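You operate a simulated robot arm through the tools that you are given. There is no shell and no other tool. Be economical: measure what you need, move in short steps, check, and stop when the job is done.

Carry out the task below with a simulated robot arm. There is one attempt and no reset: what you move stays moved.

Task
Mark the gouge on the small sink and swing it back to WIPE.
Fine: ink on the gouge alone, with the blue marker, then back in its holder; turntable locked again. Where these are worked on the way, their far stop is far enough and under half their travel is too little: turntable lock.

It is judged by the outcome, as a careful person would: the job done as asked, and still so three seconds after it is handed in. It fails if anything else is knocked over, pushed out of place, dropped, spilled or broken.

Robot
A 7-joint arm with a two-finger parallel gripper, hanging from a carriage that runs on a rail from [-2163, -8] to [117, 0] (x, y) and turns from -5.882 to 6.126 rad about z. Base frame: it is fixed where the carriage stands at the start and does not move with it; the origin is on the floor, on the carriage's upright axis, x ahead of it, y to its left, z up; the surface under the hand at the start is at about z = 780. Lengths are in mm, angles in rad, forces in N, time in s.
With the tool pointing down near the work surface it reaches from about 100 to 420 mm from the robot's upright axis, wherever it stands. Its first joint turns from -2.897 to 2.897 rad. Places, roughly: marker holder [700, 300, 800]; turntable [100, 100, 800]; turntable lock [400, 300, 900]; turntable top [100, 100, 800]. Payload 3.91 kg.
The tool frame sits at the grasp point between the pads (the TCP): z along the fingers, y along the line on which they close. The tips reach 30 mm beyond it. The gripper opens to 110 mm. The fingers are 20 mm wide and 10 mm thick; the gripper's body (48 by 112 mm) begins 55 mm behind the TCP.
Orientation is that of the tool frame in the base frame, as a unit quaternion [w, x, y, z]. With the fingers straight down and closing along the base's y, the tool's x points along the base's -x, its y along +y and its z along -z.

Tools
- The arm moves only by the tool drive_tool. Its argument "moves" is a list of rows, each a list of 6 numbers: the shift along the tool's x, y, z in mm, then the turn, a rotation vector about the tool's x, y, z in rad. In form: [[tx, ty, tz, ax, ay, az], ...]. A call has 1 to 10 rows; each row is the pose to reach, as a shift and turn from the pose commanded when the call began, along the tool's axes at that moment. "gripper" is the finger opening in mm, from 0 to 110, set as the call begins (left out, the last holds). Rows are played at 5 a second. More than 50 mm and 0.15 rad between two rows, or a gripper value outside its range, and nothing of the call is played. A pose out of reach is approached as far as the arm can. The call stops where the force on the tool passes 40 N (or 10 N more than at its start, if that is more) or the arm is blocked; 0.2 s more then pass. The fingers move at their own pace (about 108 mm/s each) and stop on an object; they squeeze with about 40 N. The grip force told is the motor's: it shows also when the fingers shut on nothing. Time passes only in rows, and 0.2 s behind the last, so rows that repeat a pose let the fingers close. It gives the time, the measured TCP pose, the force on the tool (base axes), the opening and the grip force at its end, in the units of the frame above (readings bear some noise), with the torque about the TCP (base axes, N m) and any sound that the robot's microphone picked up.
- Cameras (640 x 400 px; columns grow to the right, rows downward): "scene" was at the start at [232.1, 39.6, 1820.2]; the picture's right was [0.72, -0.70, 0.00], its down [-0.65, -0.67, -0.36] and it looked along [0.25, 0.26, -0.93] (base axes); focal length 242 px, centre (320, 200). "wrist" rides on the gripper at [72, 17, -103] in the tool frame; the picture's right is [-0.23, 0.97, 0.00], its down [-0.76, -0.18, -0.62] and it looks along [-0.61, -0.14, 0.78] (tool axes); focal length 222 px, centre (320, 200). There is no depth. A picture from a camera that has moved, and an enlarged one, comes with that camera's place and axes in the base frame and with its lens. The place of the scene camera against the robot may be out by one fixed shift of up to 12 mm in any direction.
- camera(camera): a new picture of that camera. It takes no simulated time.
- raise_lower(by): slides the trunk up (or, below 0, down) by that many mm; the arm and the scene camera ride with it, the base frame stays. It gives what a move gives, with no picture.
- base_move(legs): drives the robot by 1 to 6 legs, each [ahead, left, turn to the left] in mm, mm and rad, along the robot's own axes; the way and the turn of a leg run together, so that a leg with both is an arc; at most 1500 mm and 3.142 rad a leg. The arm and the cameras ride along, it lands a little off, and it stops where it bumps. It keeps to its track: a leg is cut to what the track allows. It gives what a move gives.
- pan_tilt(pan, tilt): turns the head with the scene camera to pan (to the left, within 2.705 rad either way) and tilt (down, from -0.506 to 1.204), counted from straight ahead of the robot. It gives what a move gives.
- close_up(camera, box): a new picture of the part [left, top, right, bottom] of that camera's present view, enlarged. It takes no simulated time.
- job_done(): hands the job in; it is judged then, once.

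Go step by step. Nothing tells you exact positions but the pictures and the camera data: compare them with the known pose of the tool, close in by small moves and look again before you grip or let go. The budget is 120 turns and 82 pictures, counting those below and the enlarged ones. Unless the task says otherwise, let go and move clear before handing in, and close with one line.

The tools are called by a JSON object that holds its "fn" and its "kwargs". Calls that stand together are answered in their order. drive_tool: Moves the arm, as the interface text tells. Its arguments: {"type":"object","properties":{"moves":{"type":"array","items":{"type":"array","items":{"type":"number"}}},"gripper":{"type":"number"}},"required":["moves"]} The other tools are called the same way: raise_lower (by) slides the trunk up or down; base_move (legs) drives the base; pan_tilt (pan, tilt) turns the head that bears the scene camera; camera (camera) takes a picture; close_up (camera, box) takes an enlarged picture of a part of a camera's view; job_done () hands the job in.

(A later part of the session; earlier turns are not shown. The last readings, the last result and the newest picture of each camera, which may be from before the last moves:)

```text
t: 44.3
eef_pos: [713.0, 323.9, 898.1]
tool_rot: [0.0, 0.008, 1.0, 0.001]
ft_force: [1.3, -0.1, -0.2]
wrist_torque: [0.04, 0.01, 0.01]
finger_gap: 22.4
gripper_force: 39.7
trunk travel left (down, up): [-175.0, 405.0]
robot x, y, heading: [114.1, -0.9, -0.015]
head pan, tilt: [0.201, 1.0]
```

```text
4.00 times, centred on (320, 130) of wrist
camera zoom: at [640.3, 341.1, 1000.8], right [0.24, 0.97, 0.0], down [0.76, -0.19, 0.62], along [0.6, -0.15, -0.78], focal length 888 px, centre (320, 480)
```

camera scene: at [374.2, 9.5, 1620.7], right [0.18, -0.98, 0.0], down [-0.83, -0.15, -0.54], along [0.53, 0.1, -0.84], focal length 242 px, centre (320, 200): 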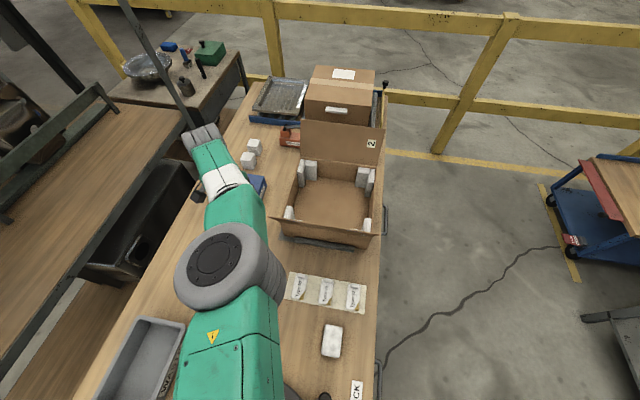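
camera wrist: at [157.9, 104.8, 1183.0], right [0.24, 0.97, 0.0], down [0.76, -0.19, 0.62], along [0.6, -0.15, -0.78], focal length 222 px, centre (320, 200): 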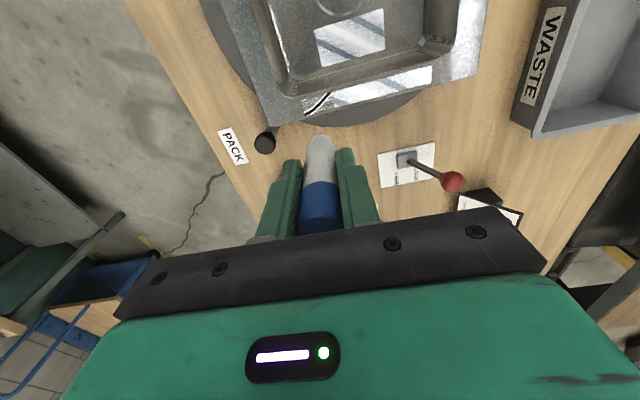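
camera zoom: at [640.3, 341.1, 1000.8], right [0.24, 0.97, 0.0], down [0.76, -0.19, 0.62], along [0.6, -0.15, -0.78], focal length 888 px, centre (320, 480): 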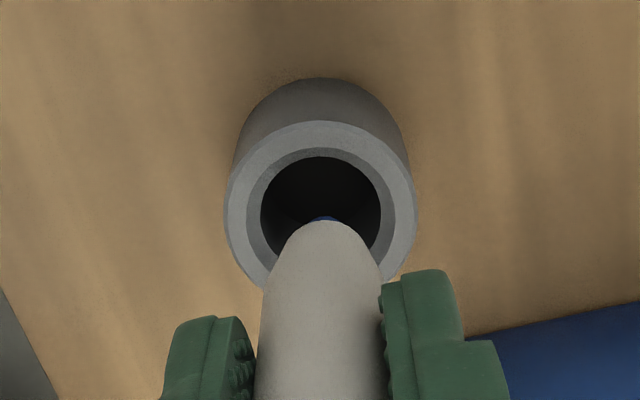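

Centred and entering the cup cleanly. I'll lower the rest of the way, then release.

{"fn": "raise_lower", "kwargs": {"by": -38}}

{"fn": "close_up", "kwargs": {"camera": "wrist", "box": [200, 80, 440, 280]}}

```text
t: 45.2
eef_pos: [715.0, 324.1, 862.1]
tool_rot: [0.002, 0.007, 1.0, 0.0]
ft_force: [-6.8, -4.3, 25.7]
wrist_torque: [-0.28, 0.17, 0.0]
finger_gap: 22.3
gripper_force: 40.0
trunk travel left (down, up): [-137.0, 443.0]
robot x, y, heading: [114.2, 1.5, -0.012]
head pan, tilt: [0.201, 1.0]
```

```text
2.00 times, centred on (320, 180) of wrist
camera zoom: at [641.3, 341.3, 964.7], right [0.24, 0.97, 0.0], down [0.76, -0.19, 0.62], along [0.61, -0.15, -0.78], focal length 444 px, centre (320, 240)
```

zoom: 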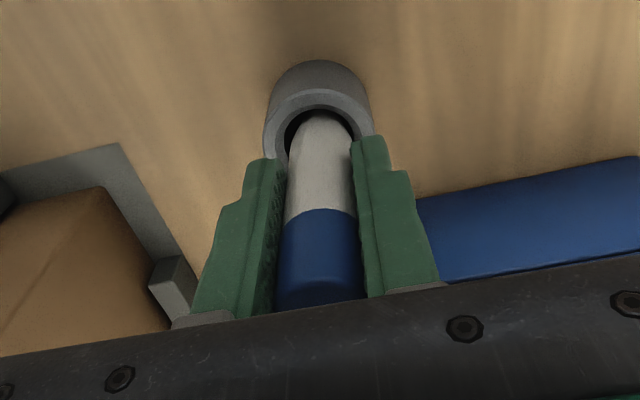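

It has touched bottom, or nearly so. I'll ease up a little and then open the gripper.

{"fn": "raise_lower", "kwargs": {"by": 1.5}}

{"fn": "drive_tool", "kwargs": {"moves": [[0, 0, 0, 0, 0, 0], [0, 0, 0, 0, 0, 0], [0, 0, 0, 0, 0, 0]], "gripper": 60}}

{"fn": "raise_lower", "kwargs": {"by": 110}}

{"fn": "close_up", "kwargs": {"camera": "wrist", "box": [200, 80, 440, 280]}}

```text
t: 45.7
eef_pos: [714.7, 323.4, 861.3]
tool_rot: [0.002, 0.007, 1.0, 0.0]
ft_force: [-2.6, -3.1, 17.5]
wrist_torque: [-0.13, -0.01, -0.03]
finger_gap: 22.2
gripper_force: 39.9
trunk travel left (down, up): [-138.0, 442.0]
robot x, y, heading: [112.0, 4.0, -0.015]
head pan, tilt: [0.201, 1.0]
```

```text
t: 46.5
eef_pos: [713.5, 322.8, 860.7]
tool_rot: [0.0, 0.007, 1.0, -0.001]
ft_force: [0.0, -0.3, -0.3]
wrist_torque: [-0.01, -0.02, -0.01]
finger_gap: 59.8
gripper_force: 0.0
trunk travel left (down, up): [-138.0, 442.0]
robot x, y, heading: [112.0, -0.2, -0.019]
head pan, tilt: [0.201, 1.0]
```

```text
t: 47.9
eef_pos: [713.2, 323.0, 972.3]
tool_rot: [0.0, 0.007, 1.0, 0.0]
ft_force: [-0.2, 0.0, 0.4]
wrist_torque: [-0.01, 0.0, 0.02]
finger_gap: 60.0
gripper_force: 0.1
trunk travel left (down, up): [-248.0, 331.0]
robot x, y, heading: [112.5, 1.3, -0.013]
head pan, tilt: [0.201, 1.0]
```

```text
2.00 times, centred on (320, 180) of wrist
camera zoom: at [640.1, 341.0, 1074.1], right [0.24, 0.97, 0.0], down [0.76, -0.19, 0.62], along [0.6, -0.15, -0.78], focal length 444 px, centre (320, 240)
```

zoom: 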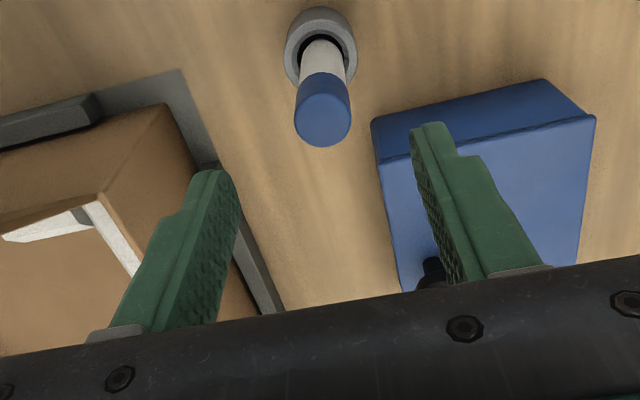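

The marker is standing in its holder again. The lock knob is at about (406, 264, 883), leaning to +y for LOCK, with its pivot near (406, 222). FREE is on the -y side. I'll close the fingers and move beside the knob to push it.

{"fn": "raise_lower", "kwargs": {"by": 80}}

{"fn": "base_move", "kwargs": {"legs": [[-307, 0, 0]]}}

{"fn": "drive_tool", "kwargs": {"moves": [[0, 0, 0, 0, 0, 0], [0, 0, 0, 0, 0, 0]], "gripper": 0}}

{"fn": "camera", "kwargs": {"camera": "wrist"}}

```text
t: 49.1
eef_pos: [713.4, 324.5, 1052.2]
tool_rot: [0.0, 0.007, 1.0, 0.0]
ft_force: [-0.4, 1.4, 0.5]
wrist_torque: [-0.01, -0.04, -0.02]
finger_gap: 60.1
gripper_force: 0.0
trunk travel left (down, up): [-328.0, 251.0]
robot x, y, heading: [114.1, -0.5, -0.014]
head pan, tilt: [0.201, 1.0]
```

```text
t: 51.1
eef_pos: [405.1, 321.7, 1051.6]
tool_rot: [0.0, 0.008, 1.0, 0.0]
ft_force: [0.0, 0.0, 0.1]
wrist_torque: [-0.01, 0.03, -0.01]
finger_gap: 60.0
gripper_force: 0.0
trunk travel left (down, up): [-328.0, 251.0]
robot x, y, heading: [-194.5, -1.5, -0.013]
head pan, tilt: [0.201, 1.0]
```

```text
t: 51.8
eef_pos: [404.7, 322.2, 1052.0]
tool_rot: [-0.001, 0.007, 1.0, 0.0]
ft_force: [0.3, -0.7, 0.4]
wrist_torque: [0.0, 0.01, 0.01]
finger_gap: 0.4
gripper_force: 38.2
trunk travel left (down, up): [-328.0, 251.0]
robot x, y, heading: [-193.0, -0.7, -0.011]
head pan, tilt: [0.201, 1.0]
```

```text
44 pictures are left
camera wrist: at [331.4, 339.8, 1154.2], right [0.24, 0.97, 0.0], down [0.76, -0.19, 0.62], along [0.6, -0.15, -0.78], focal length 222 px, centre (320, 200)
```

wrist: 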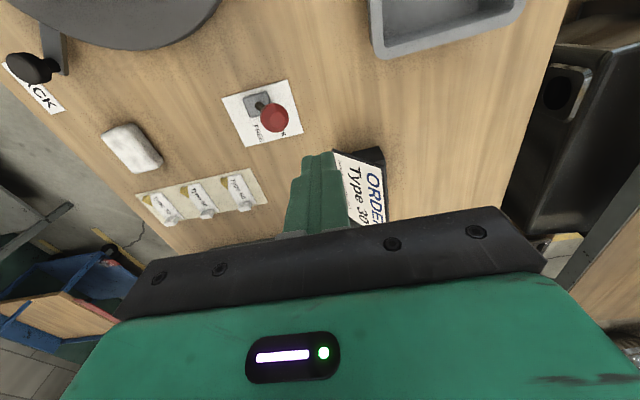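

{"fn": "raise_lower", "kwargs": {"by": -157}}

{"fn": "close_up", "kwargs": {"camera": "wrist", "box": [180, 80, 420, 280]}}

```text
t: 53.6
eef_pos: [405.4, 321.5, 895.0]
tool_rot: [0.0, 0.007, 1.0, 0.0]
ft_force: [0.5, -0.8, -0.2]
wrist_torque: [-0.02, -0.01, -0.01]
finger_gap: 0.0
gripper_force: 37.5
trunk travel left (down, up): [-172.0, 408.0]
robot x, y, heading: [-198.1, 1.4, -0.015]
head pan, tilt: [0.201, 1.0]
```

```text
2.00 times, centred on (300, 180) of wrist
camera zoom: at [331.5, 339.8, 997.4], right [0.24, 0.97, 0.0], down [0.76, -0.19, 0.62], along [0.6, -0.15, -0.78], focal length 444 px, centre (360, 240)
```

zoom: 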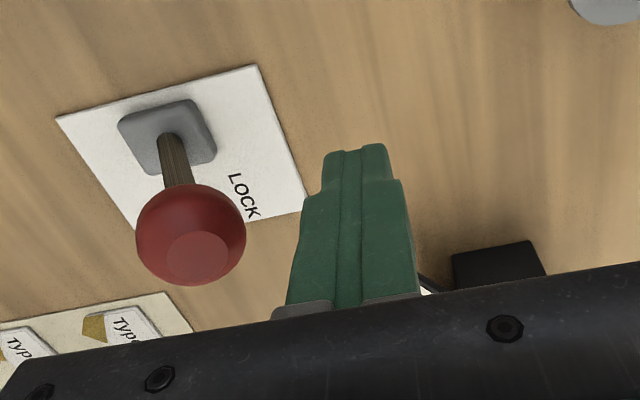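

The closed fingers are beside the knob on its LOCK side. I'll push the lever towards -y (FREE).

{"fn": "drive_tool", "kwargs": {"moves": [[0, -15, 0, 0, 0, 0], [0, -28, 0, 0, 0, 0], [0, -40, 0, 0, 0, 0], [0, -52, 0, 0, 0, 0], [0, -64, 0, 0, 0, 0], [0, -76, 0, 0, 0, 0], [0, -88, 0, 0, 0, 0], [0, -98, 0, 0, 0, 0], [0, -108, 0, 0, 0, 0]]}}

{"fn": "camera", "kwargs": {"camera": "wrist"}}

```text
t: 54.7
eef_pos: [405.7, 269.5, 898.0]
tool_rot: [0.002, 0.005, 1.0, 0.004]
ft_force: [0.9, 6.4, 12.7]
wrist_torque: [-0.14, -0.03, -0.01]
finger_gap: 0.0
gripper_force: 37.7
trunk travel left (down, up): [-172.0, 408.0]
robot x, y, heading: [-197.5, -0.1, -0.015]
head pan, tilt: [0.201, 1.0]
stopped in row 5: the force on the tool passed its limit at 41 N (the readings are from after the stop); the commanded pose is now the measured one
```

```text
42 pictures are left
camera wrist: at [331.5, 285.6, 1001.5], right [0.24, 0.97, 0.01], down [0.76, -0.19, 0.62], along [0.61, -0.14, -0.78], focal length 222 px, centre (320, 200)
```

wrist: 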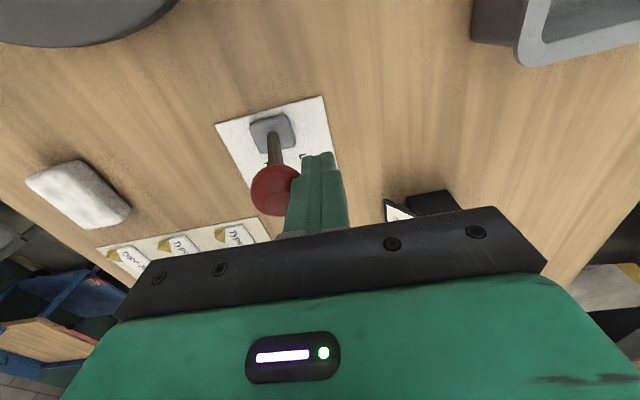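

The lever is moving but the push was quick enough to trip the force limit. I'll push on more slowly.

{"fn": "drive_tool", "kwargs": {"moves": [[0, -4, 0, 0, 0, 0], [0, -8, 0, 0, 0, 0], [0, -12, 0, 0, 0, 0], [0, -16, 0, 0, 0, 0], [0, -20, 0, 0, 0, 0], [0, -24, 0, 0, 0, 0], [0, -28, 0, 0, 0, 0], [0, -32, 0, 0, 0, 0], [0, -36, 0, 0, 0, 0], [0, -40, 0, 0, 0, 0]]}}

{"fn": "camera", "kwargs": {"camera": "wrist"}}

```text
t: 56.9
eef_pos: [403.8, 226.3, 897.1]
tool_rot: [0.0, 0.006, 1.0, 0.002]
ft_force: [-0.7, 1.2, 1.9]
wrist_torque: [-0.04, -0.03, 0.0]
finger_gap: 0.0
gripper_force: 37.5
trunk travel left (down, up): [-172.0, 408.0]
robot x, y, heading: [-197.9, -2.4, -0.011]
head pan, tilt: [0.201, 1.0]
```

```text
41 pictures are left
camera wrist: at [329.7, 243.0, 999.4], right [0.24, 0.97, 0.01], down [0.76, -0.19, 0.62], along [0.61, -0.14, -0.78], focal length 222 px, centre (320, 200)
```

wrist: 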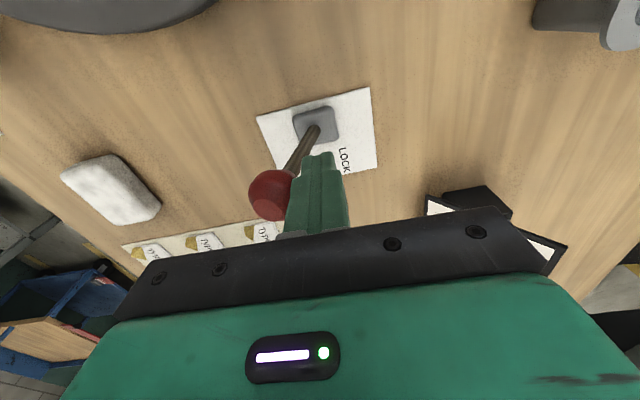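

{"fn": "drive_tool", "kwargs": {"moves": [[0, -4, 0, 0, 0, 0], [0, -8, 0, 0, 0, 0], [0, -12, 0, 0, 0, 0], [0, -16, 0, 0, 0, 0], [0, -20, 0, 0, 0, 0], [0, -24, 0, 0, 0, 0], [0, -28, 0, 0, 0, 0]]}}

{"fn": "camera", "kwargs": {"camera": "wrist"}}

```text
t: 58.5
eef_pos: [402.6, 204.2, 898.1]
tool_rot: [0.002, 0.004, 1.0, 0.006]
ft_force: [4.4, 21.2, -4.7]
wrist_torque: [0.41, -0.06, 0.14]
finger_gap: 0.0
gripper_force: 37.7
trunk travel left (down, up): [-172.0, 408.0]
robot x, y, heading: [-194.1, 0.2, -0.008]
head pan, tilt: [0.201, 1.0]
```

```text
40 pictures are left
camera wrist: at [329.2, 220.6, 999.8], right [0.23, 0.97, 0.01], down [0.76, -0.19, 0.62], along [0.61, -0.14, -0.78], focal length 222 px, centre (320, 200)
```

wrist: 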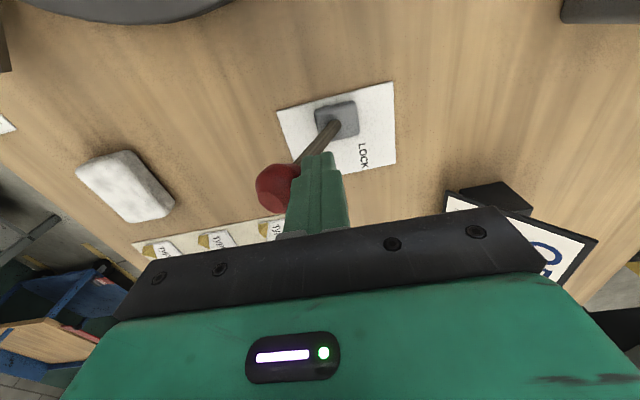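

The lever is at its FREE stop, with the knob near y = 177. I'll back off, raise, and move above the turntable's black handle knob at about (286, -11, 849).

{"fn": "drive_tool", "kwargs": {"moves": [[0, 10, 0, 0, 0, 0], [0, 25, 0, 0, 0, 0], [0, 25, -40, 0, 0, 0], [0, 25, -80, 0, 0, 0], [0, 25, -120, 0, 0, 0]]}}

{"fn": "raise_lower", "kwargs": {"by": 100}}

```text
t: 59.7
eef_pos: [404.1, 221.7, 1016.5]
tool_rot: [0.0, 0.007, 1.0, 0.003]
ft_force: [0.9, 0.4, -0.6]
wrist_torque: [0.0, 0.01, -0.02]
finger_gap: 0.1
gripper_force: 37.9
trunk travel left (down, up): [-172.0, 408.0]
robot x, y, heading: [-195.1, -0.1, -0.013]
head pan, tilt: [0.201, 1.0]
```

```text
t: 61.1
eef_pos: [403.8, 223.9, 1116.4]
tool_rot: [0.001, 0.007, 1.0, 0.002]
ft_force: [0.9, -0.3, 0.5]
wrist_torque: [-0.01, -0.02, 0.0]
finger_gap: 0.1
gripper_force: 37.8
trunk travel left (down, up): [-272.0, 308.0]
robot x, y, heading: [-196.1, -0.8, -0.011]
head pan, tilt: [0.201, 1.0]
```

{"fn": "drive_tool", "kwargs": {"moves": [[16, -34, 0, 0, 0, 0], [33, -68, 0, 0, 0, 0], [49, -102, 0, 0, 0, 0], [66, -136, 0, 0, 0, 0], [82, -170, 0, 0, 0, 0], [99, -204, 20, 0, 0, 0], [115, -237, 40, 0, 0, 0], [115, -237, 40, 0, 0, 0]], "gripper": 70}}

{"fn": "camera", "kwargs": {"camera": "wrist"}}

{"fn": "pan_tilt", "kwargs": {"pan": 0.0, "tilt": 1.2}}

{"fn": "camera", "kwargs": {"camera": "scene"}}

```text
t: 62.9
eef_pos: [286.5, -12.6, 1075.6]
tool_rot: [0.0, 0.005, 1.0, 0.003]
ft_force: [-0.3, -0.1, 0.4]
wrist_torque: [0.02, 0.0, 0.02]
finger_gap: 69.9
gripper_force: 0.1
trunk travel left (down, up): [-272.0, 308.0]
robot x, y, heading: [-193.3, -2.1, -0.007]
head pan, tilt: [0.201, 1.0]
```

```text
39 pictures are left
camera wrist: at [213.2, 4.6, 1177.9], right [0.24, 0.97, 0.0], down [0.76, -0.19, 0.62], along [0.61, -0.14, -0.78], focal length 222 px, centre (320, 200)
```

wrist: 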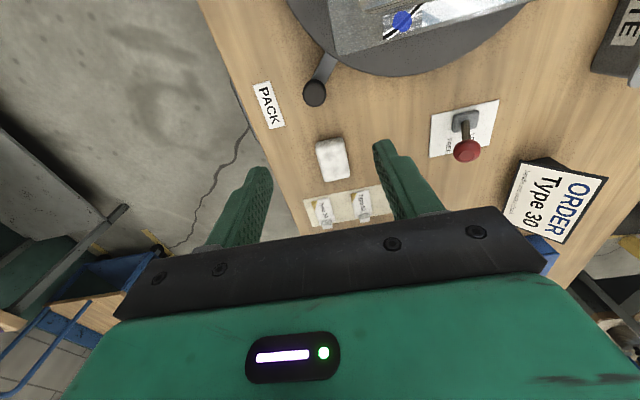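

```text
t: 63.6
eef_pos: [285.8, -11.9, 1075.5]
tool_rot: [0.0, 0.006, 1.0, 0.003]
ft_force: [0.2, 0.3, -0.6]
wrist_torque: [0.03, -0.01, 0.02]
finger_gap: 69.8
gripper_force: 0.1
trunk travel left (down, up): [-272.0, 308.0]
robot x, y, heading: [-199.2, 0.1, -0.011]
head pan, tilt: [0.0, 1.201]
```

```text
38 pictures are left
camera scene: at [53.8, -4.4, 1566.7], right [-0.01, -1.0, 0.0], down [-0.93, 0.01, -0.36], along [0.36, 0.0, -0.93], focal length 242 px, centre (320, 200)
```

scene: 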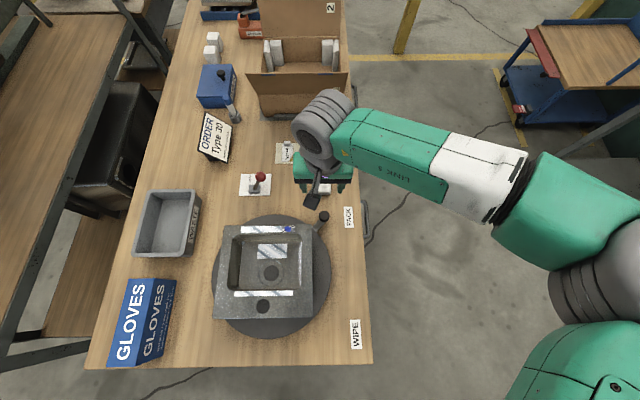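

The scene view shows everything: the pivot is near (125, 143) and the WIPE position mirrors PACK. I'll zoom in for a precise knob position.

{"fn": "close_up", "kwargs": {"camera": "wrist", "box": [260, 40, 420, 140]}}

{"fn": "close_up", "kwargs": {"camera": "scene", "box": [190, 160, 390, 360]}}

```text
4.00 times, centred on (340, 90) of wrist
camera zoom: at [213.5, 5.2, 1178.2], right [0.24, 0.97, 0.01], down [0.76, -0.19, 0.62], along [0.61, -0.14, -0.78], focal length 888 px, centre (240, 640)
```

zoom: 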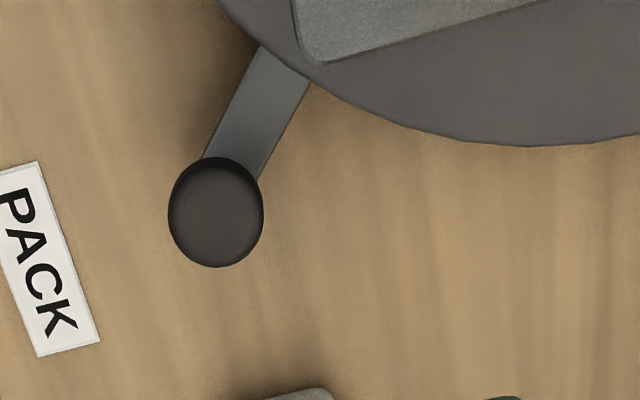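

```text
2.00 times, centred on (290, 260) of scene
camera zoom: at [53.8, -4.4, 1566.7], right [-0.01, -1.0, 0.0], down [-0.93, 0.01, -0.36], along [0.36, 0.0, -0.93], focal length 483 px, centre (380, 80)
```

zoom: 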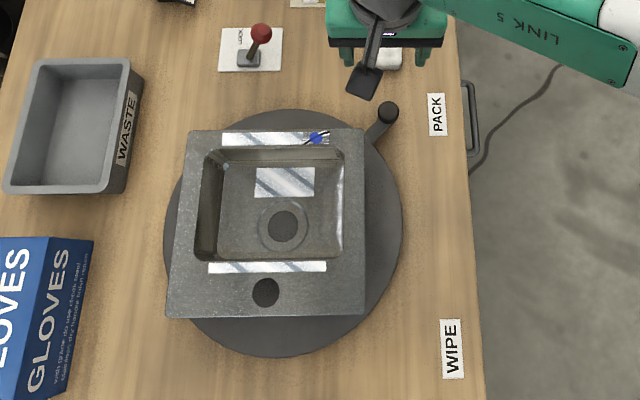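

The knob is at (288.5, -20) with its top near z 837, and the pivot at (125, 143). That gives a radius of about 231 at -45°, so WIPE is at about (-38, -20). I'll turn the gripper 90° so it closes along x and the hand stays clear of the sink.

{"fn": "drive_tool", "kwargs": {"moves": [[0, 0, 0, 0, 0, -0.15], [0, 0, 0, 0, 0, -0.3], [0, 0, 0, 0, 0, -0.45], [0, 0, 0, 0, 0, -0.6], [0, 0, 0, 0, 0, -0.75], [0, 0, 0, 0, 0, -0.9], [0, 0, 0, 0, 0, -1.05], [0, 0, 0, 0, 0, -1.2], [0, 0, 0, 0, 0, -1.35], [0, 0, 0, 0, 0, -1.5]]}}

{"fn": "camera", "kwargs": {"camera": "wrist"}}

{"fn": "camera", "kwargs": {"camera": "scene"}}

```text
t: 65.8
eef_pos: [171.3, 17.6, 1005.1]
tool_rot: [0.017, -0.624, 0.781, -0.03]
ft_force: [-0.2, -0.8, 0.7]
wrist_torque: [0.03, 0.01, -0.01]
finger_gap: 69.9
gripper_force: 0.0
out of reach, approached as far as the arm can: row 6, 7, 8, 9, 10
trunk travel left (down, up): [-272.0, 308.0]
robot x, y, heading: [-195.0, 0.7, -0.014]
head pan, tilt: [0.0, 1.201]
```

```text
35 pictures are left
camera wrist: at [131.4, -47.5, 1107.4], right [-0.9, 0.44, -0.07], down [0.3, 0.72, 0.63], along [0.32, 0.54, -0.78], focal length 222 px, centre (320, 200)
```

wrist: 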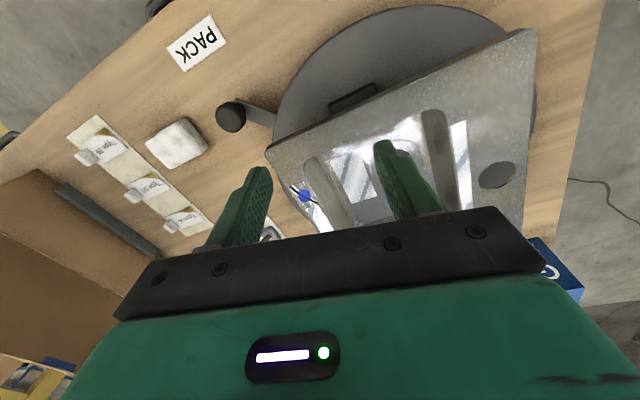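

```text
34 pictures are left
camera scene: at [53.6, -5.8, 1566.6], right [-0.01, -1.0, 0.0], down [-0.93, 0.01, -0.36], along [0.36, -0.01, -0.93], focal length 242 px, centre (320, 200)
```

scene: 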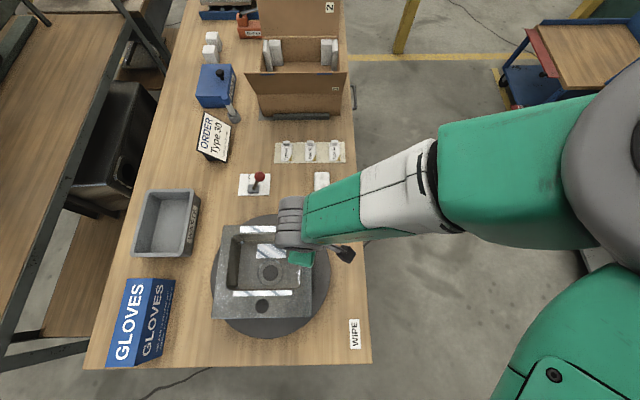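

The wrist limit blocks that direction. I'll undo the turn, come back over the knob, and then try turning the other way.

{"fn": "drive_tool", "kwargs": {"moves": [[1.2, -12.7, -12, -0.0065, 0.0037, 0.1347], [2.4, -25.4, -24, -0.013, 0.0074, 0.2694], [3.6, -38.1, -34, -0.0195, 0.0111, 0.4041], [4.8, -50.8, -44, -0.026, 0.0148, 0.5388], [6, -63.5, -52, -0.0325, 0.0185, 0.6735], [7.1, -76.2, -61, -0.039, 0.0222, 0.8082], [8.3, -88.9, -61, -0.0455, 0.0259, 0.9429], [9.5, -101.6, -61, -0.052, 0.0296, 1.0776], [10.7, -114.3, -61, -0.0585, 0.0333, 1.2123], [11.9, -127, -61.4, -0.065, 0.037, 1.347]]}}

{"fn": "drive_tool", "kwargs": {"moves": [[0, 0, 0, 0, 0, 0.15], [0, 0, 0, 0, 0, 0.3], [0, 0, 0, 0, 0, 0.45], [0, 0, 0, 0, 0, 0.6], [0, 0, 0, 0, 0, 0.75], [0, 0, 0, 0, 0, 0.9], [0, 0, 0, 0, 0, 1.05], [0, 0, 0, 0, 0, 1.2], [0, 0, 0, 0, 0, 1.35], [0, 0, 0, 0, 0, 1.5]]}}

{"fn": "camera", "kwargs": {"camera": "wrist"}}

```text
t: 68.0
eef_pos: [289.3, -17.7, 1072.2]
tool_rot: [0.0, 0.001, 1.0, 0.001]
ft_force: [-1.0, -0.4, -0.1]
wrist_torque: [0.01, -0.03, 0.0]
finger_gap: 70.2
gripper_force: 0.0
trunk travel left (down, up): [-272.0, 308.0]
robot x, y, heading: [-193.3, -1.9, -0.016]
head pan, tilt: [0.0, 1.201]
```

```text
t: 70.2
eef_pos: [289.3, -16.0, 1072.4]
tool_rot: [-0.001, 0.683, 0.73, 0.001]
ft_force: [-1.1, -0.1, -0.2]
wrist_torque: [0.0, -0.02, -0.03]
finger_gap: 70.0
gripper_force: 0.1
trunk travel left (down, up): [-272.0, 308.0]
robot x, y, heading: [-197.5, -1.0, -0.018]
head pan, tilt: [0.0, 1.201]
```

```text
33 pictures are left
camera wrist: at [301.5, 56.3, 1175.3], right [0.99, -0.16, 0.0], down [-0.13, -0.77, 0.62], along [-0.1, -0.61, -0.78], focal length 222 px, centre (320, 200)
```

wrist: 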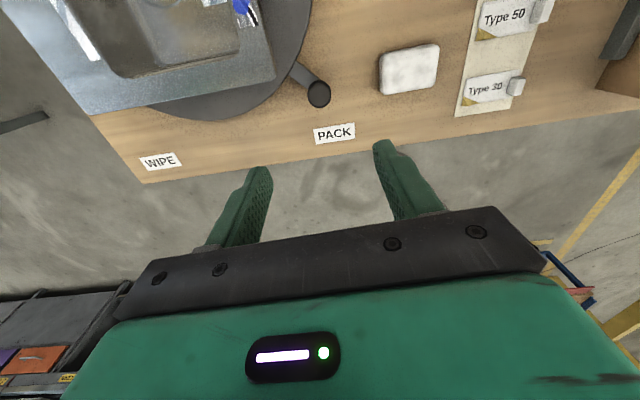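

Turning this way works, and the gripper now closes along x. The knob is confirmed at (288, -19). I'll trim and lower with the trunk.

{"fn": "drive_tool", "kwargs": {"moves": [[-2.9, -1.5, 0, 0, 0, 0], [-2.9, -1.5, 0, 0, 0, 0]]}}

{"fn": "raise_lower", "kwargs": {"by": -170}}

{"fn": "camera", "kwargs": {"camera": "wrist"}}

{"fn": "close_up", "kwargs": {"camera": "scene", "box": [190, 120, 430, 320]}}

```text
t: 70.8
eef_pos: [289.6, -19.2, 1072.0]
tool_rot: [-0.001, 0.682, 0.732, 0.002]
ft_force: [-0.2, 0.4, 0.4]
wrist_torque: [0.01, -0.02, -0.01]
finger_gap: 69.9
gripper_force: 0.2
trunk travel left (down, up): [-272.0, 308.0]
robot x, y, heading: [-193.6, -2.4, -0.009]
head pan, tilt: [0.0, 1.201]
```

```text
t: 72.7
eef_pos: [289.1, -20.6, 902.4]
tool_rot: [-0.001, 0.682, 0.732, 0.002]
ft_force: [-0.3, -0.4, -0.1]
wrist_torque: [-0.01, 0.01, 0.03]
finger_gap: 70.0
gripper_force: 0.0
trunk travel left (down, up): [-102.0, 478.0]
robot x, y, heading: [-195.5, 0.9, -0.015]
head pan, tilt: [0.0, 1.201]
```

```text
32 pictures are left
camera wrist: at [300.1, 53.2, 1005.6], right [0.99, -0.16, 0.0], down [-0.12, -0.77, 0.62], along [-0.1, -0.61, -0.78], focal length 222 px, centre (320, 200)
```

wrist: 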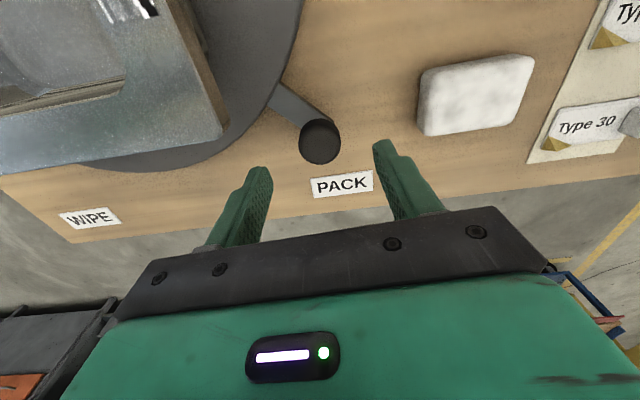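

```text
2.00 times, centred on (310, 220) of scene
camera zoom: at [53.8, -4.5, 1396.8], right [-0.01, -1.0, 0.0], down [-0.93, 0.01, -0.36], along [0.36, 0.0, -0.93], focal length 483 px, centre (340, 160)
```

zoom: 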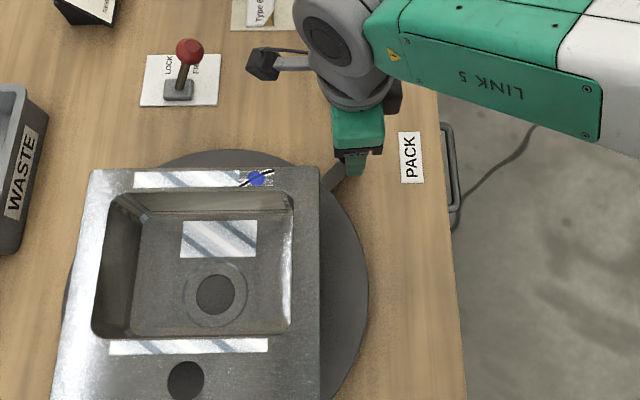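

Everything lines up. To have reach along the whole arc, I'll first back the carriage off about 135 mm, with the trunk somewhat higher, and reach out again.

{"fn": "raise_lower", "kwargs": {"by": 100}}

{"fn": "base_move", "kwargs": {"legs": [[-135, 0, 0]]}}

{"fn": "drive_tool", "kwargs": {"moves": [[0, 34, 5, 0, 0, 0], [0, 68, 10, 0, 0, 0], [0, 102, 25, 0, 0, 0], [0, 135, 40, 0, 0, 0], [0, 135, 40, 0, 0, 0]]}}

```text
t: 74.0
eef_pos: [289.0, -20.8, 1001.2]
tool_rot: [-0.002, 0.682, 0.731, 0.001]
ft_force: [0.9, 0.2, -0.3]
wrist_torque: [-0.01, -0.04, -0.01]
finger_gap: 70.0
gripper_force: 0.1
trunk travel left (down, up): [-202.0, 378.0]
robot x, y, heading: [-196.0, 0.4, -0.013]
head pan, tilt: [0.0, 1.201]
```

```text
t: 75.4
eef_pos: [152.6, -19.8, 1001.9]
tool_rot: [-0.001, 0.681, 0.732, 0.0]
ft_force: [-0.5, 0.4, 0.3]
wrist_torque: [-0.02, 0.0, -0.02]
finger_gap: 70.1
gripper_force: 0.0
trunk travel left (down, up): [-202.0, 378.0]
robot x, y, heading: [-329.0, -4.9, -0.01]
head pan, tilt: [0.0, 1.201]
```

```text
t: 76.6
eef_pos: [286.1, -10.2, 960.7]
tool_rot: [-0.001, 0.681, 0.732, 0.001]
ft_force: [0.0, 0.4, 0.0]
wrist_torque: [-0.02, -0.01, -0.02]
finger_gap: 70.3
gripper_force: 0.0
trunk travel left (down, up): [-202.0, 378.0]
robot x, y, heading: [-331.5, 1.4, -0.009]
head pan, tilt: [0.0, 1.201]
```

{"fn": "drive_tool", "kwargs": {"moves": [[-8.9, 1.3, 0, 0, 0, 0], [-8.9, 1.3, 35, 0, 0, 0], [-8.9, 1.3, 70, 0, 0, 0], [-8.9, 1.3, 70, 0, 0, 0]]}}

{"fn": "camera", "kwargs": {"camera": "wrist"}}

```text
t: 77.6
eef_pos: [290.6, -19.9, 891.1]
tool_rot: [-0.001, 0.681, 0.732, 0.001]
ft_force: [0.5, 0.0, 0.2]
wrist_torque: [0.02, -0.02, -0.01]
finger_gap: 69.9
gripper_force: 0.0
trunk travel left (down, up): [-202.0, 378.0]
robot x, y, heading: [-328.8, -1.2, -0.013]
head pan, tilt: [0.0, 1.201]
```

```text
30 pictures are left
camera wrist: at [300.6, 53.7, 994.1], right [0.99, -0.16, 0.0], down [-0.12, -0.77, 0.62], along [-0.1, -0.61, -0.78], focal length 222 px, centre (320, 200)
```

wrist: 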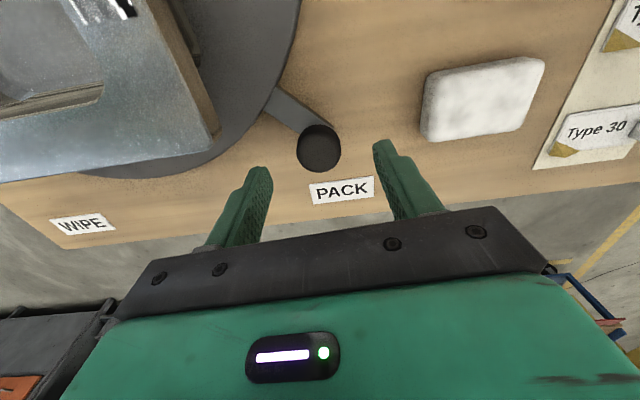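

{"fn": "drive_tool", "kwargs": {"moves": [[0, -1, 20, 0, 0, 0], [0, -1, 39, 0, 0, 0], [0, -1, 39, 0, 0, 0]]}}

{"fn": "drive_tool", "kwargs": {"moves": [[0, 0, 0, 0, 0, 0], [0, 0, 0, 0, 0, 0], [0, 0, 0, 0, 0, 0]], "gripper": 0}}

{"fn": "camera", "kwargs": {"camera": "wrist"}}

```text
t: 78.4
eef_pos: [288.8, -18.1, 851.4]
tool_rot: [0.0, 0.681, 0.732, 0.001]
ft_force: [0.1, -0.1, 0.4]
wrist_torque: [-0.03, -0.03, 0.01]
finger_gap: 70.3
gripper_force: 0.0
trunk travel left (down, up): [-202.0, 378.0]
robot x, y, heading: [-333.2, -0.5, -0.015]
head pan, tilt: [0.0, 1.201]
```

```text
t: 79.2
eef_pos: [287.9, -18.8, 853.9]
tool_rot: [-0.001, 0.682, 0.731, 0.001]
ft_force: [0.4, 0.9, -1.7]
wrist_torque: [-0.13, 0.09, -0.39]
finger_gap: 33.1
gripper_force: 44.9
trunk travel left (down, up): [-202.0, 378.0]
robot x, y, heading: [-330.6, -0.9, -0.008]
head pan, tilt: [0.0, 1.201]
```

```text
29 pictures are left
camera wrist: at [299.5, 54.5, 955.3], right [0.99, -0.16, 0.0], down [-0.12, -0.77, 0.62], along [-0.1, -0.61, -0.78], focal length 222 px, centre (320, 200)
```

wrist: 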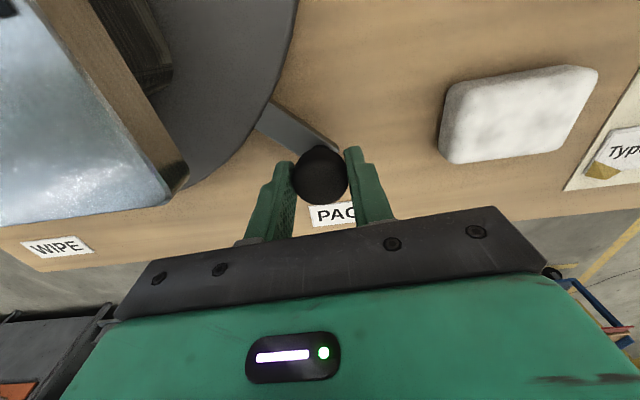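

I have the knob gripped at about (288, -19). I'll swing it clockwise along the arc, in a short first stretch to check the freedom and the pivot.

{"fn": "drive_tool", "kwargs": {"moves": [[-6.8, -8.2, 0, 0, 0, 0], [-13.3, -16.5, 0, 0, 0, 0], [-18.9, -24.8, 0, 0, 0, 0], [-24.3, -33.2, 0, 0, 0, 0], [-29.3, -41.9, 0, 0, 0, 0], [-33.9, -50.8, 0, 0, 0, 0]]}}

{"fn": "close_up", "kwargs": {"camera": "scene", "box": [150, 120, 430, 380]}}

```text
t: 80.6
eef_pos: [239.6, -58.5, 854.0]
tool_rot: [0.0, 0.682, 0.731, 0.0]
ft_force: [7.2, -7.6, -14.6]
wrist_torque: [0.08, -0.23, -0.71]
finger_gap: 33.8
gripper_force: 44.9
trunk travel left (down, up): [-202.0, 378.0]
robot x, y, heading: [-330.6, 0.8, -0.018]
head pan, tilt: [0.0, 1.201]
```

```text
1.54 times, centred on (290, 250) of scene
camera zoom: at [-82.3, -5.4, 1496.8], right [-0.01, -1.0, 0.0], down [-0.93, 0.01, -0.36], along [0.36, -0.01, -0.93], focal length 372 px, centre (366, 123)
```

zoom: 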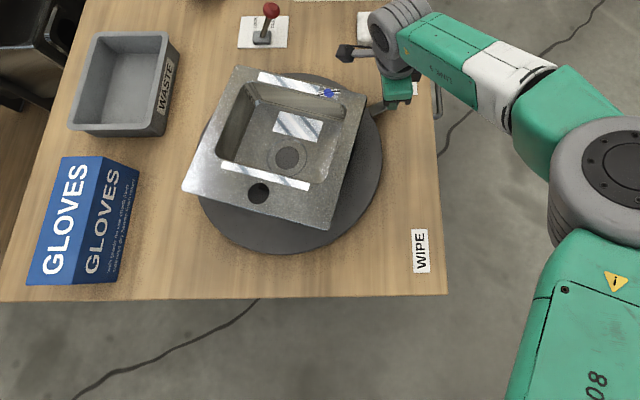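

The table turns freely and the pivot estimate holds. On along the arc.

{"fn": "drive_tool", "kwargs": {"moves": [[-5.9, -13.4, 0, 0, 0, 0], [-10.9, -26.7, 0, 0, 0, 0], [-14.9, -40.2, 0, 0, 0, 0], [-18.1, -54.0, 0, 0, 0, 0], [-20.5, -67.9, 0, 0, 0, 0], [-22.0, -82.0, 0, 0, 0, 0], [-22.7, -96.1, 0, 0, 0, 0], [-22.5, -110.2, 0, 0, 0, 0], [-21.5, -124.4, 0, 0, 0, 0], [-19.5, -138.4, 0, 0, 0, 0]]}}

{"fn": "camera", "kwargs": {"camera": "wrist"}}

```text
t: 82.8
eef_pos: [102.9, -84.5, 853.6]
tool_rot: [-0.001, 0.681, 0.732, 0.001]
ft_force: [3.0, -2.2, 1.4]
wrist_torque: [0.4, 0.11, -0.45]
finger_gap: 33.2
gripper_force: 44.9
trunk travel left (down, up): [-202.0, 378.0]
robot x, y, heading: [-330.5, 1.1, -0.011]
head pan, tilt: [0.0, 1.201]
```

```text
27 pictures are left
camera wrist: at [114.5, -11.8, 956.8], right [0.99, -0.16, 0.0], down [-0.12, -0.77, 0.62], along [-0.1, -0.61, -0.78], focal length 222 px, centre (320, 200)
```

wrist: 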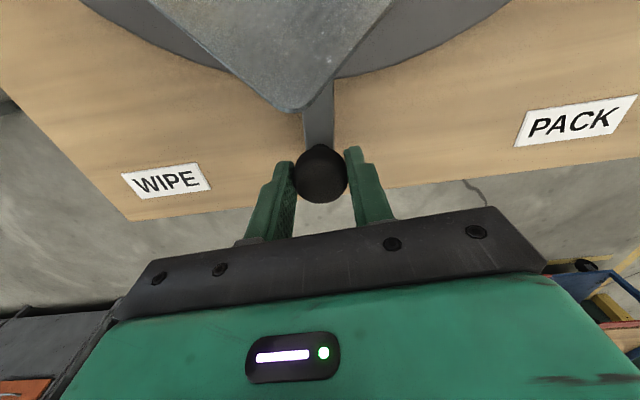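

Half way round, and all is well. I'll continue toward WIPE.

{"fn": "drive_tool", "kwargs": {"moves": [[1.3, -13.8, 0, 0, 0, 0], [4.9, -27.4, 0, 0, 0, 0], [9.3, -40.7, 0, 0, 0, 0], [14.6, -53.8, 0, 0, 0, 0], [20.6, -66.5, 0, 0, 0, 0], [27.3, -78.8, 0, 0, 0, 0], [34.8, -90.6, 0, 0, 0, 0], [43.0, -102.0, 0, 0, 0, 0], [51.9, -112.9, 0, 0, 0, 0], [61.4, -123.2, 0, 0, 0, 0]]}}

{"fn": "camera", "kwargs": {"camera": "wrist"}}

{"fn": "close_up", "kwargs": {"camera": "scene", "box": [150, 120, 430, 380]}}

```text
t: 85.0
eef_pos: [-22.1, -31.1, 853.9]
tool_rot: [0.0, 0.682, 0.732, 0.002]
ft_force: [4.6, -1.9, 6.1]
wrist_torque: [0.16, 0.17, -0.98]
finger_gap: 32.8
gripper_force: 44.9
trunk travel left (down, up): [-202.0, 378.0]
robot x, y, heading: [-333.2, -1.6, -0.015]
head pan, tilt: [0.0, 1.201]
```

```text
26 pictures are left
camera wrist: at [-11.8, 41.4, 956.6], right [0.99, -0.16, 0.0], down [-0.12, -0.77, 0.62], along [-0.1, -0.61, -0.78], focal length 222 px, centre (320, 200)
```

wrist: 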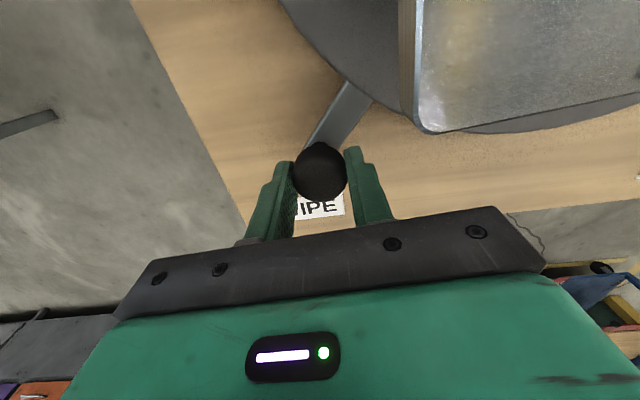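

```text
1.54 times, centred on (290, 250) of scene
camera zoom: at [-81.9, -4.9, 1497.0], right [-0.01, -1.0, 0.0], down [-0.93, 0.01, -0.36], along [0.36, 0.0, -0.93], focal length 372 px, centre (366, 123)
```

zoom: 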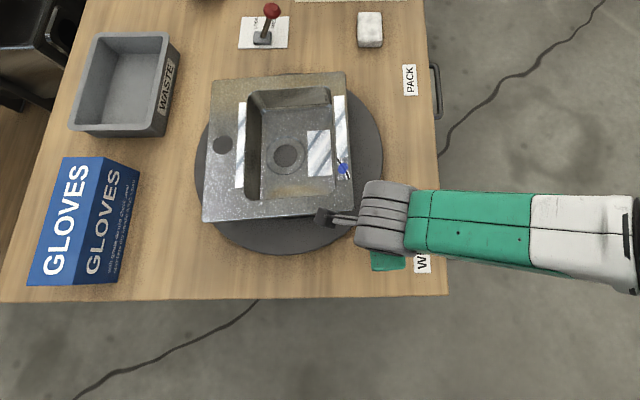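

It is nearly there. I'll go the last few degrees slowly and watch for a stop or for the sink's edges squaring up.

{"fn": "drive_tool", "kwargs": {"moves": [[3.2, -3.3, 0, 0, 0, 0], [6.5, -6.5, 0, 0, 0, 0], [10.2, -9.9, 0, 0, 0, 0], [13.9, -13.2, 0, 0, 0, 0], [13.9, -13.2, 0, 0, 0, 0]]}}

{"fn": "camera", "kwargs": {"camera": "wrist"}}

{"fn": "close_up", "kwargs": {"camera": "scene", "box": [220, 140, 420, 320]}}

```text
t: 86.2
eef_pos: [-33.2, -21.5, 852.7]
tool_rot: [0.001, 0.681, 0.732, 0.001]
ft_force: [14.7, -8.3, -2.5]
wrist_torque: [0.3, -0.45, -0.34]
finger_gap: 33.3
gripper_force: 45.2
trunk travel left (down, up): [-202.0, 378.0]
robot x, y, heading: [-328.9, 0.7, -0.011]
head pan, tilt: [0.0, 1.201]
```

```text
24 pictures are left
camera wrist: at [-23.3, 51.2, 956.5], right [0.99, -0.16, 0.0], down [-0.13, -0.77, 0.62], along [-0.1, -0.62, -0.78], focal length 222 px, centre (320, 200)
```

wrist: 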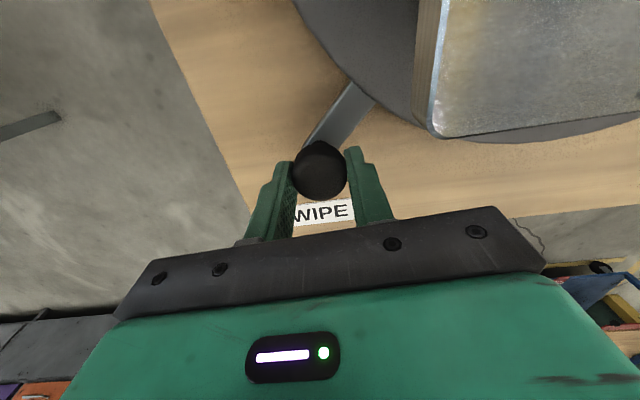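

```text
2.22 times, centred on (320, 230) of scene
camera zoom: at [-80.9, -5.5, 1497.2], right [-0.01, -1.0, 0.0], down [-0.93, 0.01, -0.36], along [0.36, -0.01, -0.93], focal length 537 px, centre (320, 133)
```

zoom: 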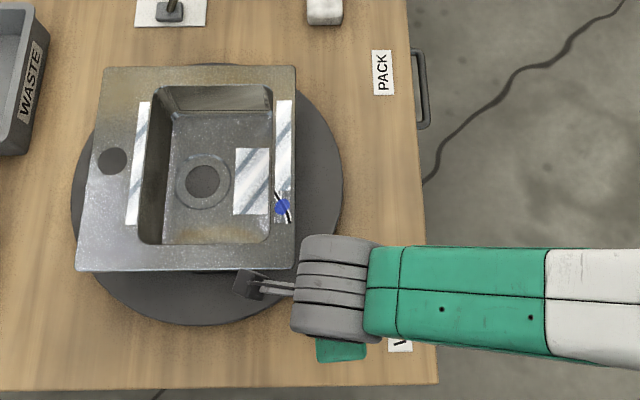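

The table is against its WIPE stop: about 17 N of resistance, and the sink edges are square with the bench. I'll release the knob, rise, and check.

{"fn": "drive_tool", "kwargs": {"moves": [[0, 0, 0, 0, 0, 0], [0, 0, 0, 0, 0, 0], [0, 0, 0, 0, 0, 0]], "gripper": 70}}

{"fn": "raise_lower", "kwargs": {"by": 170}}

{"fn": "camera", "kwargs": {"camera": "wrist"}}

```text
t: 87.0
eef_pos: [-37.3, -20.6, 853.2]
tool_rot: [-0.001, 0.681, 0.732, 0.002]
ft_force: [0.1, -0.2, -0.1]
wrist_torque: [-0.02, 0.01, -0.02]
finger_gap: 70.1
gripper_force: 0.0
trunk travel left (down, up): [-202.0, 378.0]
robot x, y, heading: [-330.3, -3.8, -0.011]
head pan, tilt: [0.0, 1.201]
```

```text
t: 88.9
eef_pos: [-39.1, -19.2, 1022.9]
tool_rot: [-0.001, 0.681, 0.732, 0.002]
ft_force: [0.6, 0.5, 0.4]
wrist_torque: [0.0, -0.04, 0.04]
finger_gap: 70.1
gripper_force: 0.0
trunk travel left (down, up): [-372.0, 208.0]
robot x, y, heading: [-330.9, -1.0, -0.009]
head pan, tilt: [0.0, 1.201]
```

```text
22 pictures are left
camera wrist: at [-26.7, 53.2, 1126.0], right [0.99, -0.16, 0.0], down [-0.12, -0.77, 0.62], along [-0.1, -0.61, -0.78], focal length 222 px, centre (320, 200)
```

wrist: 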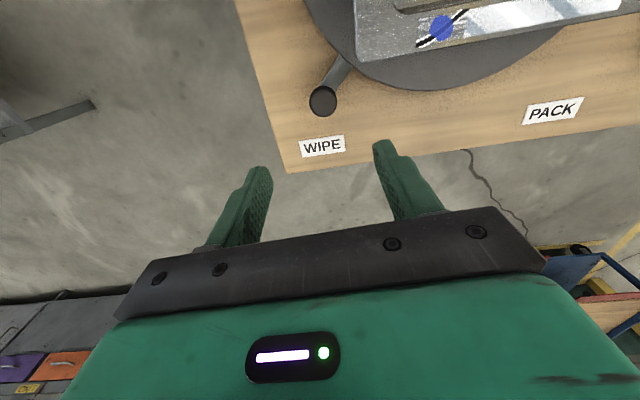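

The table stays at WIPE. Now for the lock lever, whose knob is near (404, 177, 883). I'll move over to its -y side with the fingers closed, turning the gripper back on the way.

{"fn": "base_move", "kwargs": {"legs": [[300, 0, 0]]}}

{"fn": "drive_tool", "kwargs": {"moves": [[14, 15, 0, 0, 0, -0.15], [28, 31, 0, 0, 0, -0.3], [41, 46, 0, 0, 0, -0.45], [55, 62, 0, 0, 0, -0.6], [69, 77, 0, 0, 0, -0.75], [83, 92, 0, 0, 0, -0.9], [97, 108, 0, 0, 0, -1.05], [110, 123, 0, 0, 0, -1.2], [124, 139, 0, 0, 0, -1.35], [138, 154, 0, 0, 0, -1.5]], "gripper": 0}}

{"fn": "camera", "kwargs": {"camera": "wrist"}}

```text
t: 90.9
eef_pos: [258.9, -19.8, 1022.5]
tool_rot: [-0.001, 0.683, 0.731, 0.001]
ft_force: [0.6, 0.9, -0.4]
wrist_torque: [0.01, 0.02, -0.02]
finger_gap: 69.8
gripper_force: 0.1
trunk travel left (down, up): [-372.0, 208.0]
robot x, y, heading: [-32.9, 4.5, -0.013]
head pan, tilt: [0.0, 1.201]
```

```text
t: 93.1
eef_pos: [404.1, 130.0, 1024.2]
tool_rot: [-0.001, -0.001, 1.0, 0.002]
ft_force: [0.0, -0.7, -1.1]
wrist_torque: [-0.02, 0.02, -0.01]
finger_gap: 0.3
gripper_force: 37.2
trunk travel left (down, up): [-372.0, 208.0]
robot x, y, heading: [-33.3, -2.1, -0.012]
head pan, tilt: [0.0, 1.201]
```

```text
21 pictures are left
camera wrist: at [330.7, 145.2, 1126.3], right [0.23, 0.97, 0.0], down [0.76, -0.18, 0.62], along [0.61, -0.14, -0.78], focal length 222 px, centre (320, 200)
```

wrist: 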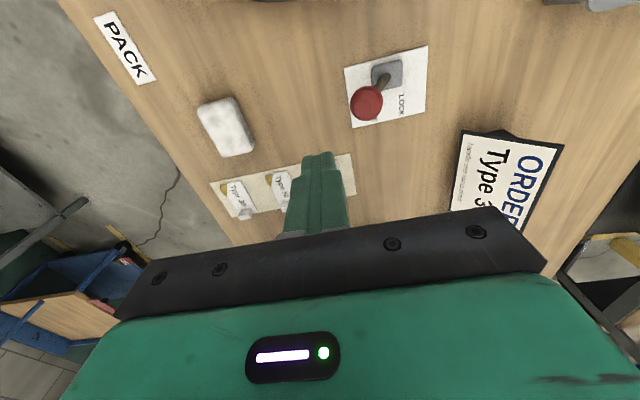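

{"fn": "raise_lower", "kwargs": {"by": -129}}

{"fn": "drive_tool", "kwargs": {"moves": [[-2, 10, 0, 0, 0, 0], [-2, 18, 0, 0, 0, 0], [-2, 22, 0, 0, 0, 0], [-2, 26, 0, 0, 0, 0], [-2, 30, 0, 0, 0, 0], [-2, 34, 0, 0, 0, 0], [-2, 38, 0, 0, 0, 0], [-2, 42, 0, 0, 0, 0], [-2, 46, 0, 0, 0, 0], [-2, 50, 0, 0, 0, 0]]}}

{"fn": "camera", "kwargs": {"camera": "wrist"}}

```text
t: 94.7
eef_pos: [403.6, 128.3, 894.6]
tool_rot: [0.001, 0.001, 1.0, 0.002]
ft_force: [0.3, -0.6, 0.1]
wrist_torque: [0.02, 0.01, 0.01]
finger_gap: 0.0
gripper_force: 37.0
trunk travel left (down, up): [-243.0, 337.0]
robot x, y, heading: [-36.0, 0.6, -0.011]
head pan, tilt: [0.0, 1.201]
```

```text
t: 96.2
eef_pos: [406.9, 160.8, 895.9]
tool_rot: [-0.001, 0.002, 1.0, 0.0]
ft_force: [-7.3, -13.5, 22.5]
wrist_torque: [0.18, 0.05, 0.07]
finger_gap: 0.0
gripper_force: 37.7
trunk travel left (down, up): [-243.0, 337.0]
robot x, y, heading: [-34.4, 3.5, -0.016]
head pan, tilt: [0.0, 1.201]
stopped in row 7: the force on the tool passed its limit at 43 N (the readings are from after the stop); the commanded pose is now the measured one
```

```text
20 pictures are left
camera wrist: at [333.2, 177.9, 998.5], right [0.23, 0.97, 0.0], down [0.76, -0.18, 0.62], along [0.61, -0.15, -0.78], focal length 222 px, centre (320, 200)
```

wrist: 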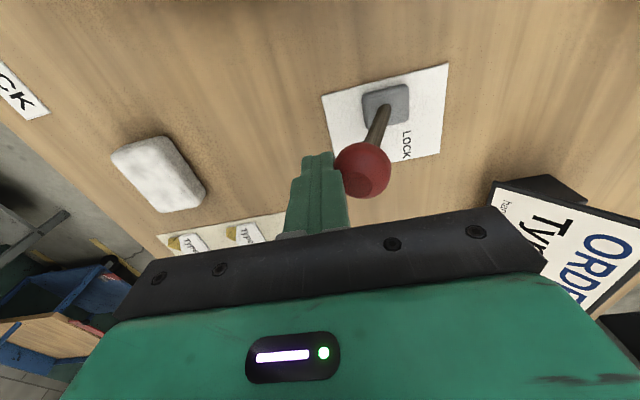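

As before, the lever resists at the start. I'll keep pushing slowly.

{"fn": "drive_tool", "kwargs": {"moves": [[0, 4, 0, 0, 0, 0], [0, 8, 0, 0, 0, 0], [0, 12, 0, 0, 0, 0], [0, 16, 0, 0, 0, 0], [0, 20, 0, 0, 0, 0], [0, 24, 0, 0, 0, 0], [0, 28, 0, 0, 0, 0], [0, 32, 0, 0, 0, 0], [0, 36, 0, 0, 0, 0], [0, 40, 0, 0, 0, 0]]}}

{"fn": "drive_tool", "kwargs": {"moves": [[0, 4, 0, 0, 0, 0], [0, 8, 0, 0, 0, 0], [0, 12, 0, 0, 0, 0], [0, 16, 0, 0, 0, 0], [0, 20, 0, 0, 0, 0], [0, 24, 0, 0, 0, 0], [0, 28, 0, 0, 0, 0], [0, 32, 0, 0, 0, 0], [0, 36, 0, 0, 0, 0], [0, 40, 0, 0, 0, 0]]}}

{"fn": "camera", "kwargs": {"camera": "wrist"}}

```text
t: 96.6
eef_pos: [407.9, 163.1, 896.4]
tool_rot: [0.0, 0.003, 1.0, -0.001]
ft_force: [-7.6, -10.5, 20.4]
wrist_torque: [0.21, 0.05, 0.08]
finger_gap: 0.3
gripper_force: 37.1
trunk travel left (down, up): [-243.0, 337.0]
robot x, y, heading: [-34.9, -3.9, -0.012]
head pan, tilt: [0.0, 1.201]
stopped in row 2: the force on the tool passed its limit at 43 N (the readings are from after the stop); the commanded pose is now the measured one
```

```text
t: 97.0
eef_pos: [407.8, 165.2, 897.1]
tool_rot: [0.001, 0.004, 1.0, -0.002]
ft_force: [-7.2, -9.2, 19.0]
wrist_torque: [0.24, 0.07, 0.06]
finger_gap: 0.0
gripper_force: 37.9
trunk travel left (down, up): [-243.0, 337.0]
robot x, y, heading: [-36.2, -3.2, -0.012]
head pan, tilt: [0.0, 1.201]
stopped in row 2: the force on the tool passed its limit at 43 N (the readings are from after the stop); the commanded pose is now the measured one
```

```text
19 pictures are left
camera wrist: at [333.9, 183.6, 1000.1], right [0.23, 0.97, 0.0], down [0.76, -0.18, 0.62], along [0.61, -0.15, -0.78], focal length 222 px, centre (320, 200)
```

wrist: 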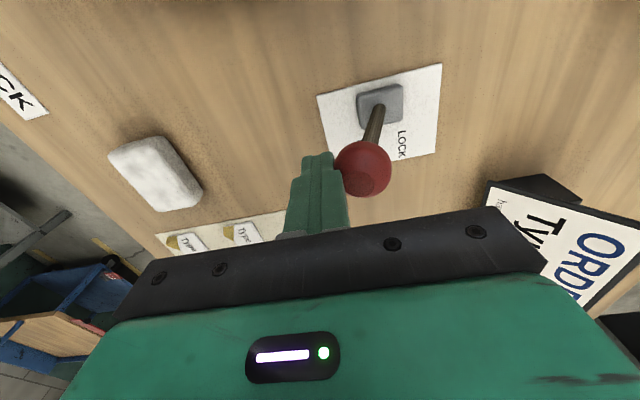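

The knob rises as it swings, and friction lifts the tool with it. I'll follow its arc upward while pushing.

{"fn": "drive_tool", "kwargs": {"moves": [[0, 2, -2, 0, 0, 0], [0, 5, -4, 0, 0, 0], [0, 8, -5.5, 0, 0, 0], [0, 11, -7, 0, 0, 0], [0, 14, -8, 0, 0, 0], [0, 17, -9, 0, 0, 0], [0, 20, -10, 0, 0, 0], [0, 23, -10.5, 0, 0, 0], [0, 26, -11, 0, 0, 0], [0, 29, -11.5, 0, 0, 0]]}}

```text
t: 99.2
eef_pos: [407.8, 196.8, 908.5]
tool_rot: [0.001, 0.003, 1.0, -0.002]
ft_force: [-0.3, -1.4, 1.0]
wrist_torque: [-0.01, 0.02, 0.03]
finger_gap: 0.0
gripper_force: 37.4
trunk travel left (down, up): [-243.0, 337.0]
robot x, y, heading: [-35.1, -1.7, -0.012]
head pan, tilt: [0.0, 1.201]
```

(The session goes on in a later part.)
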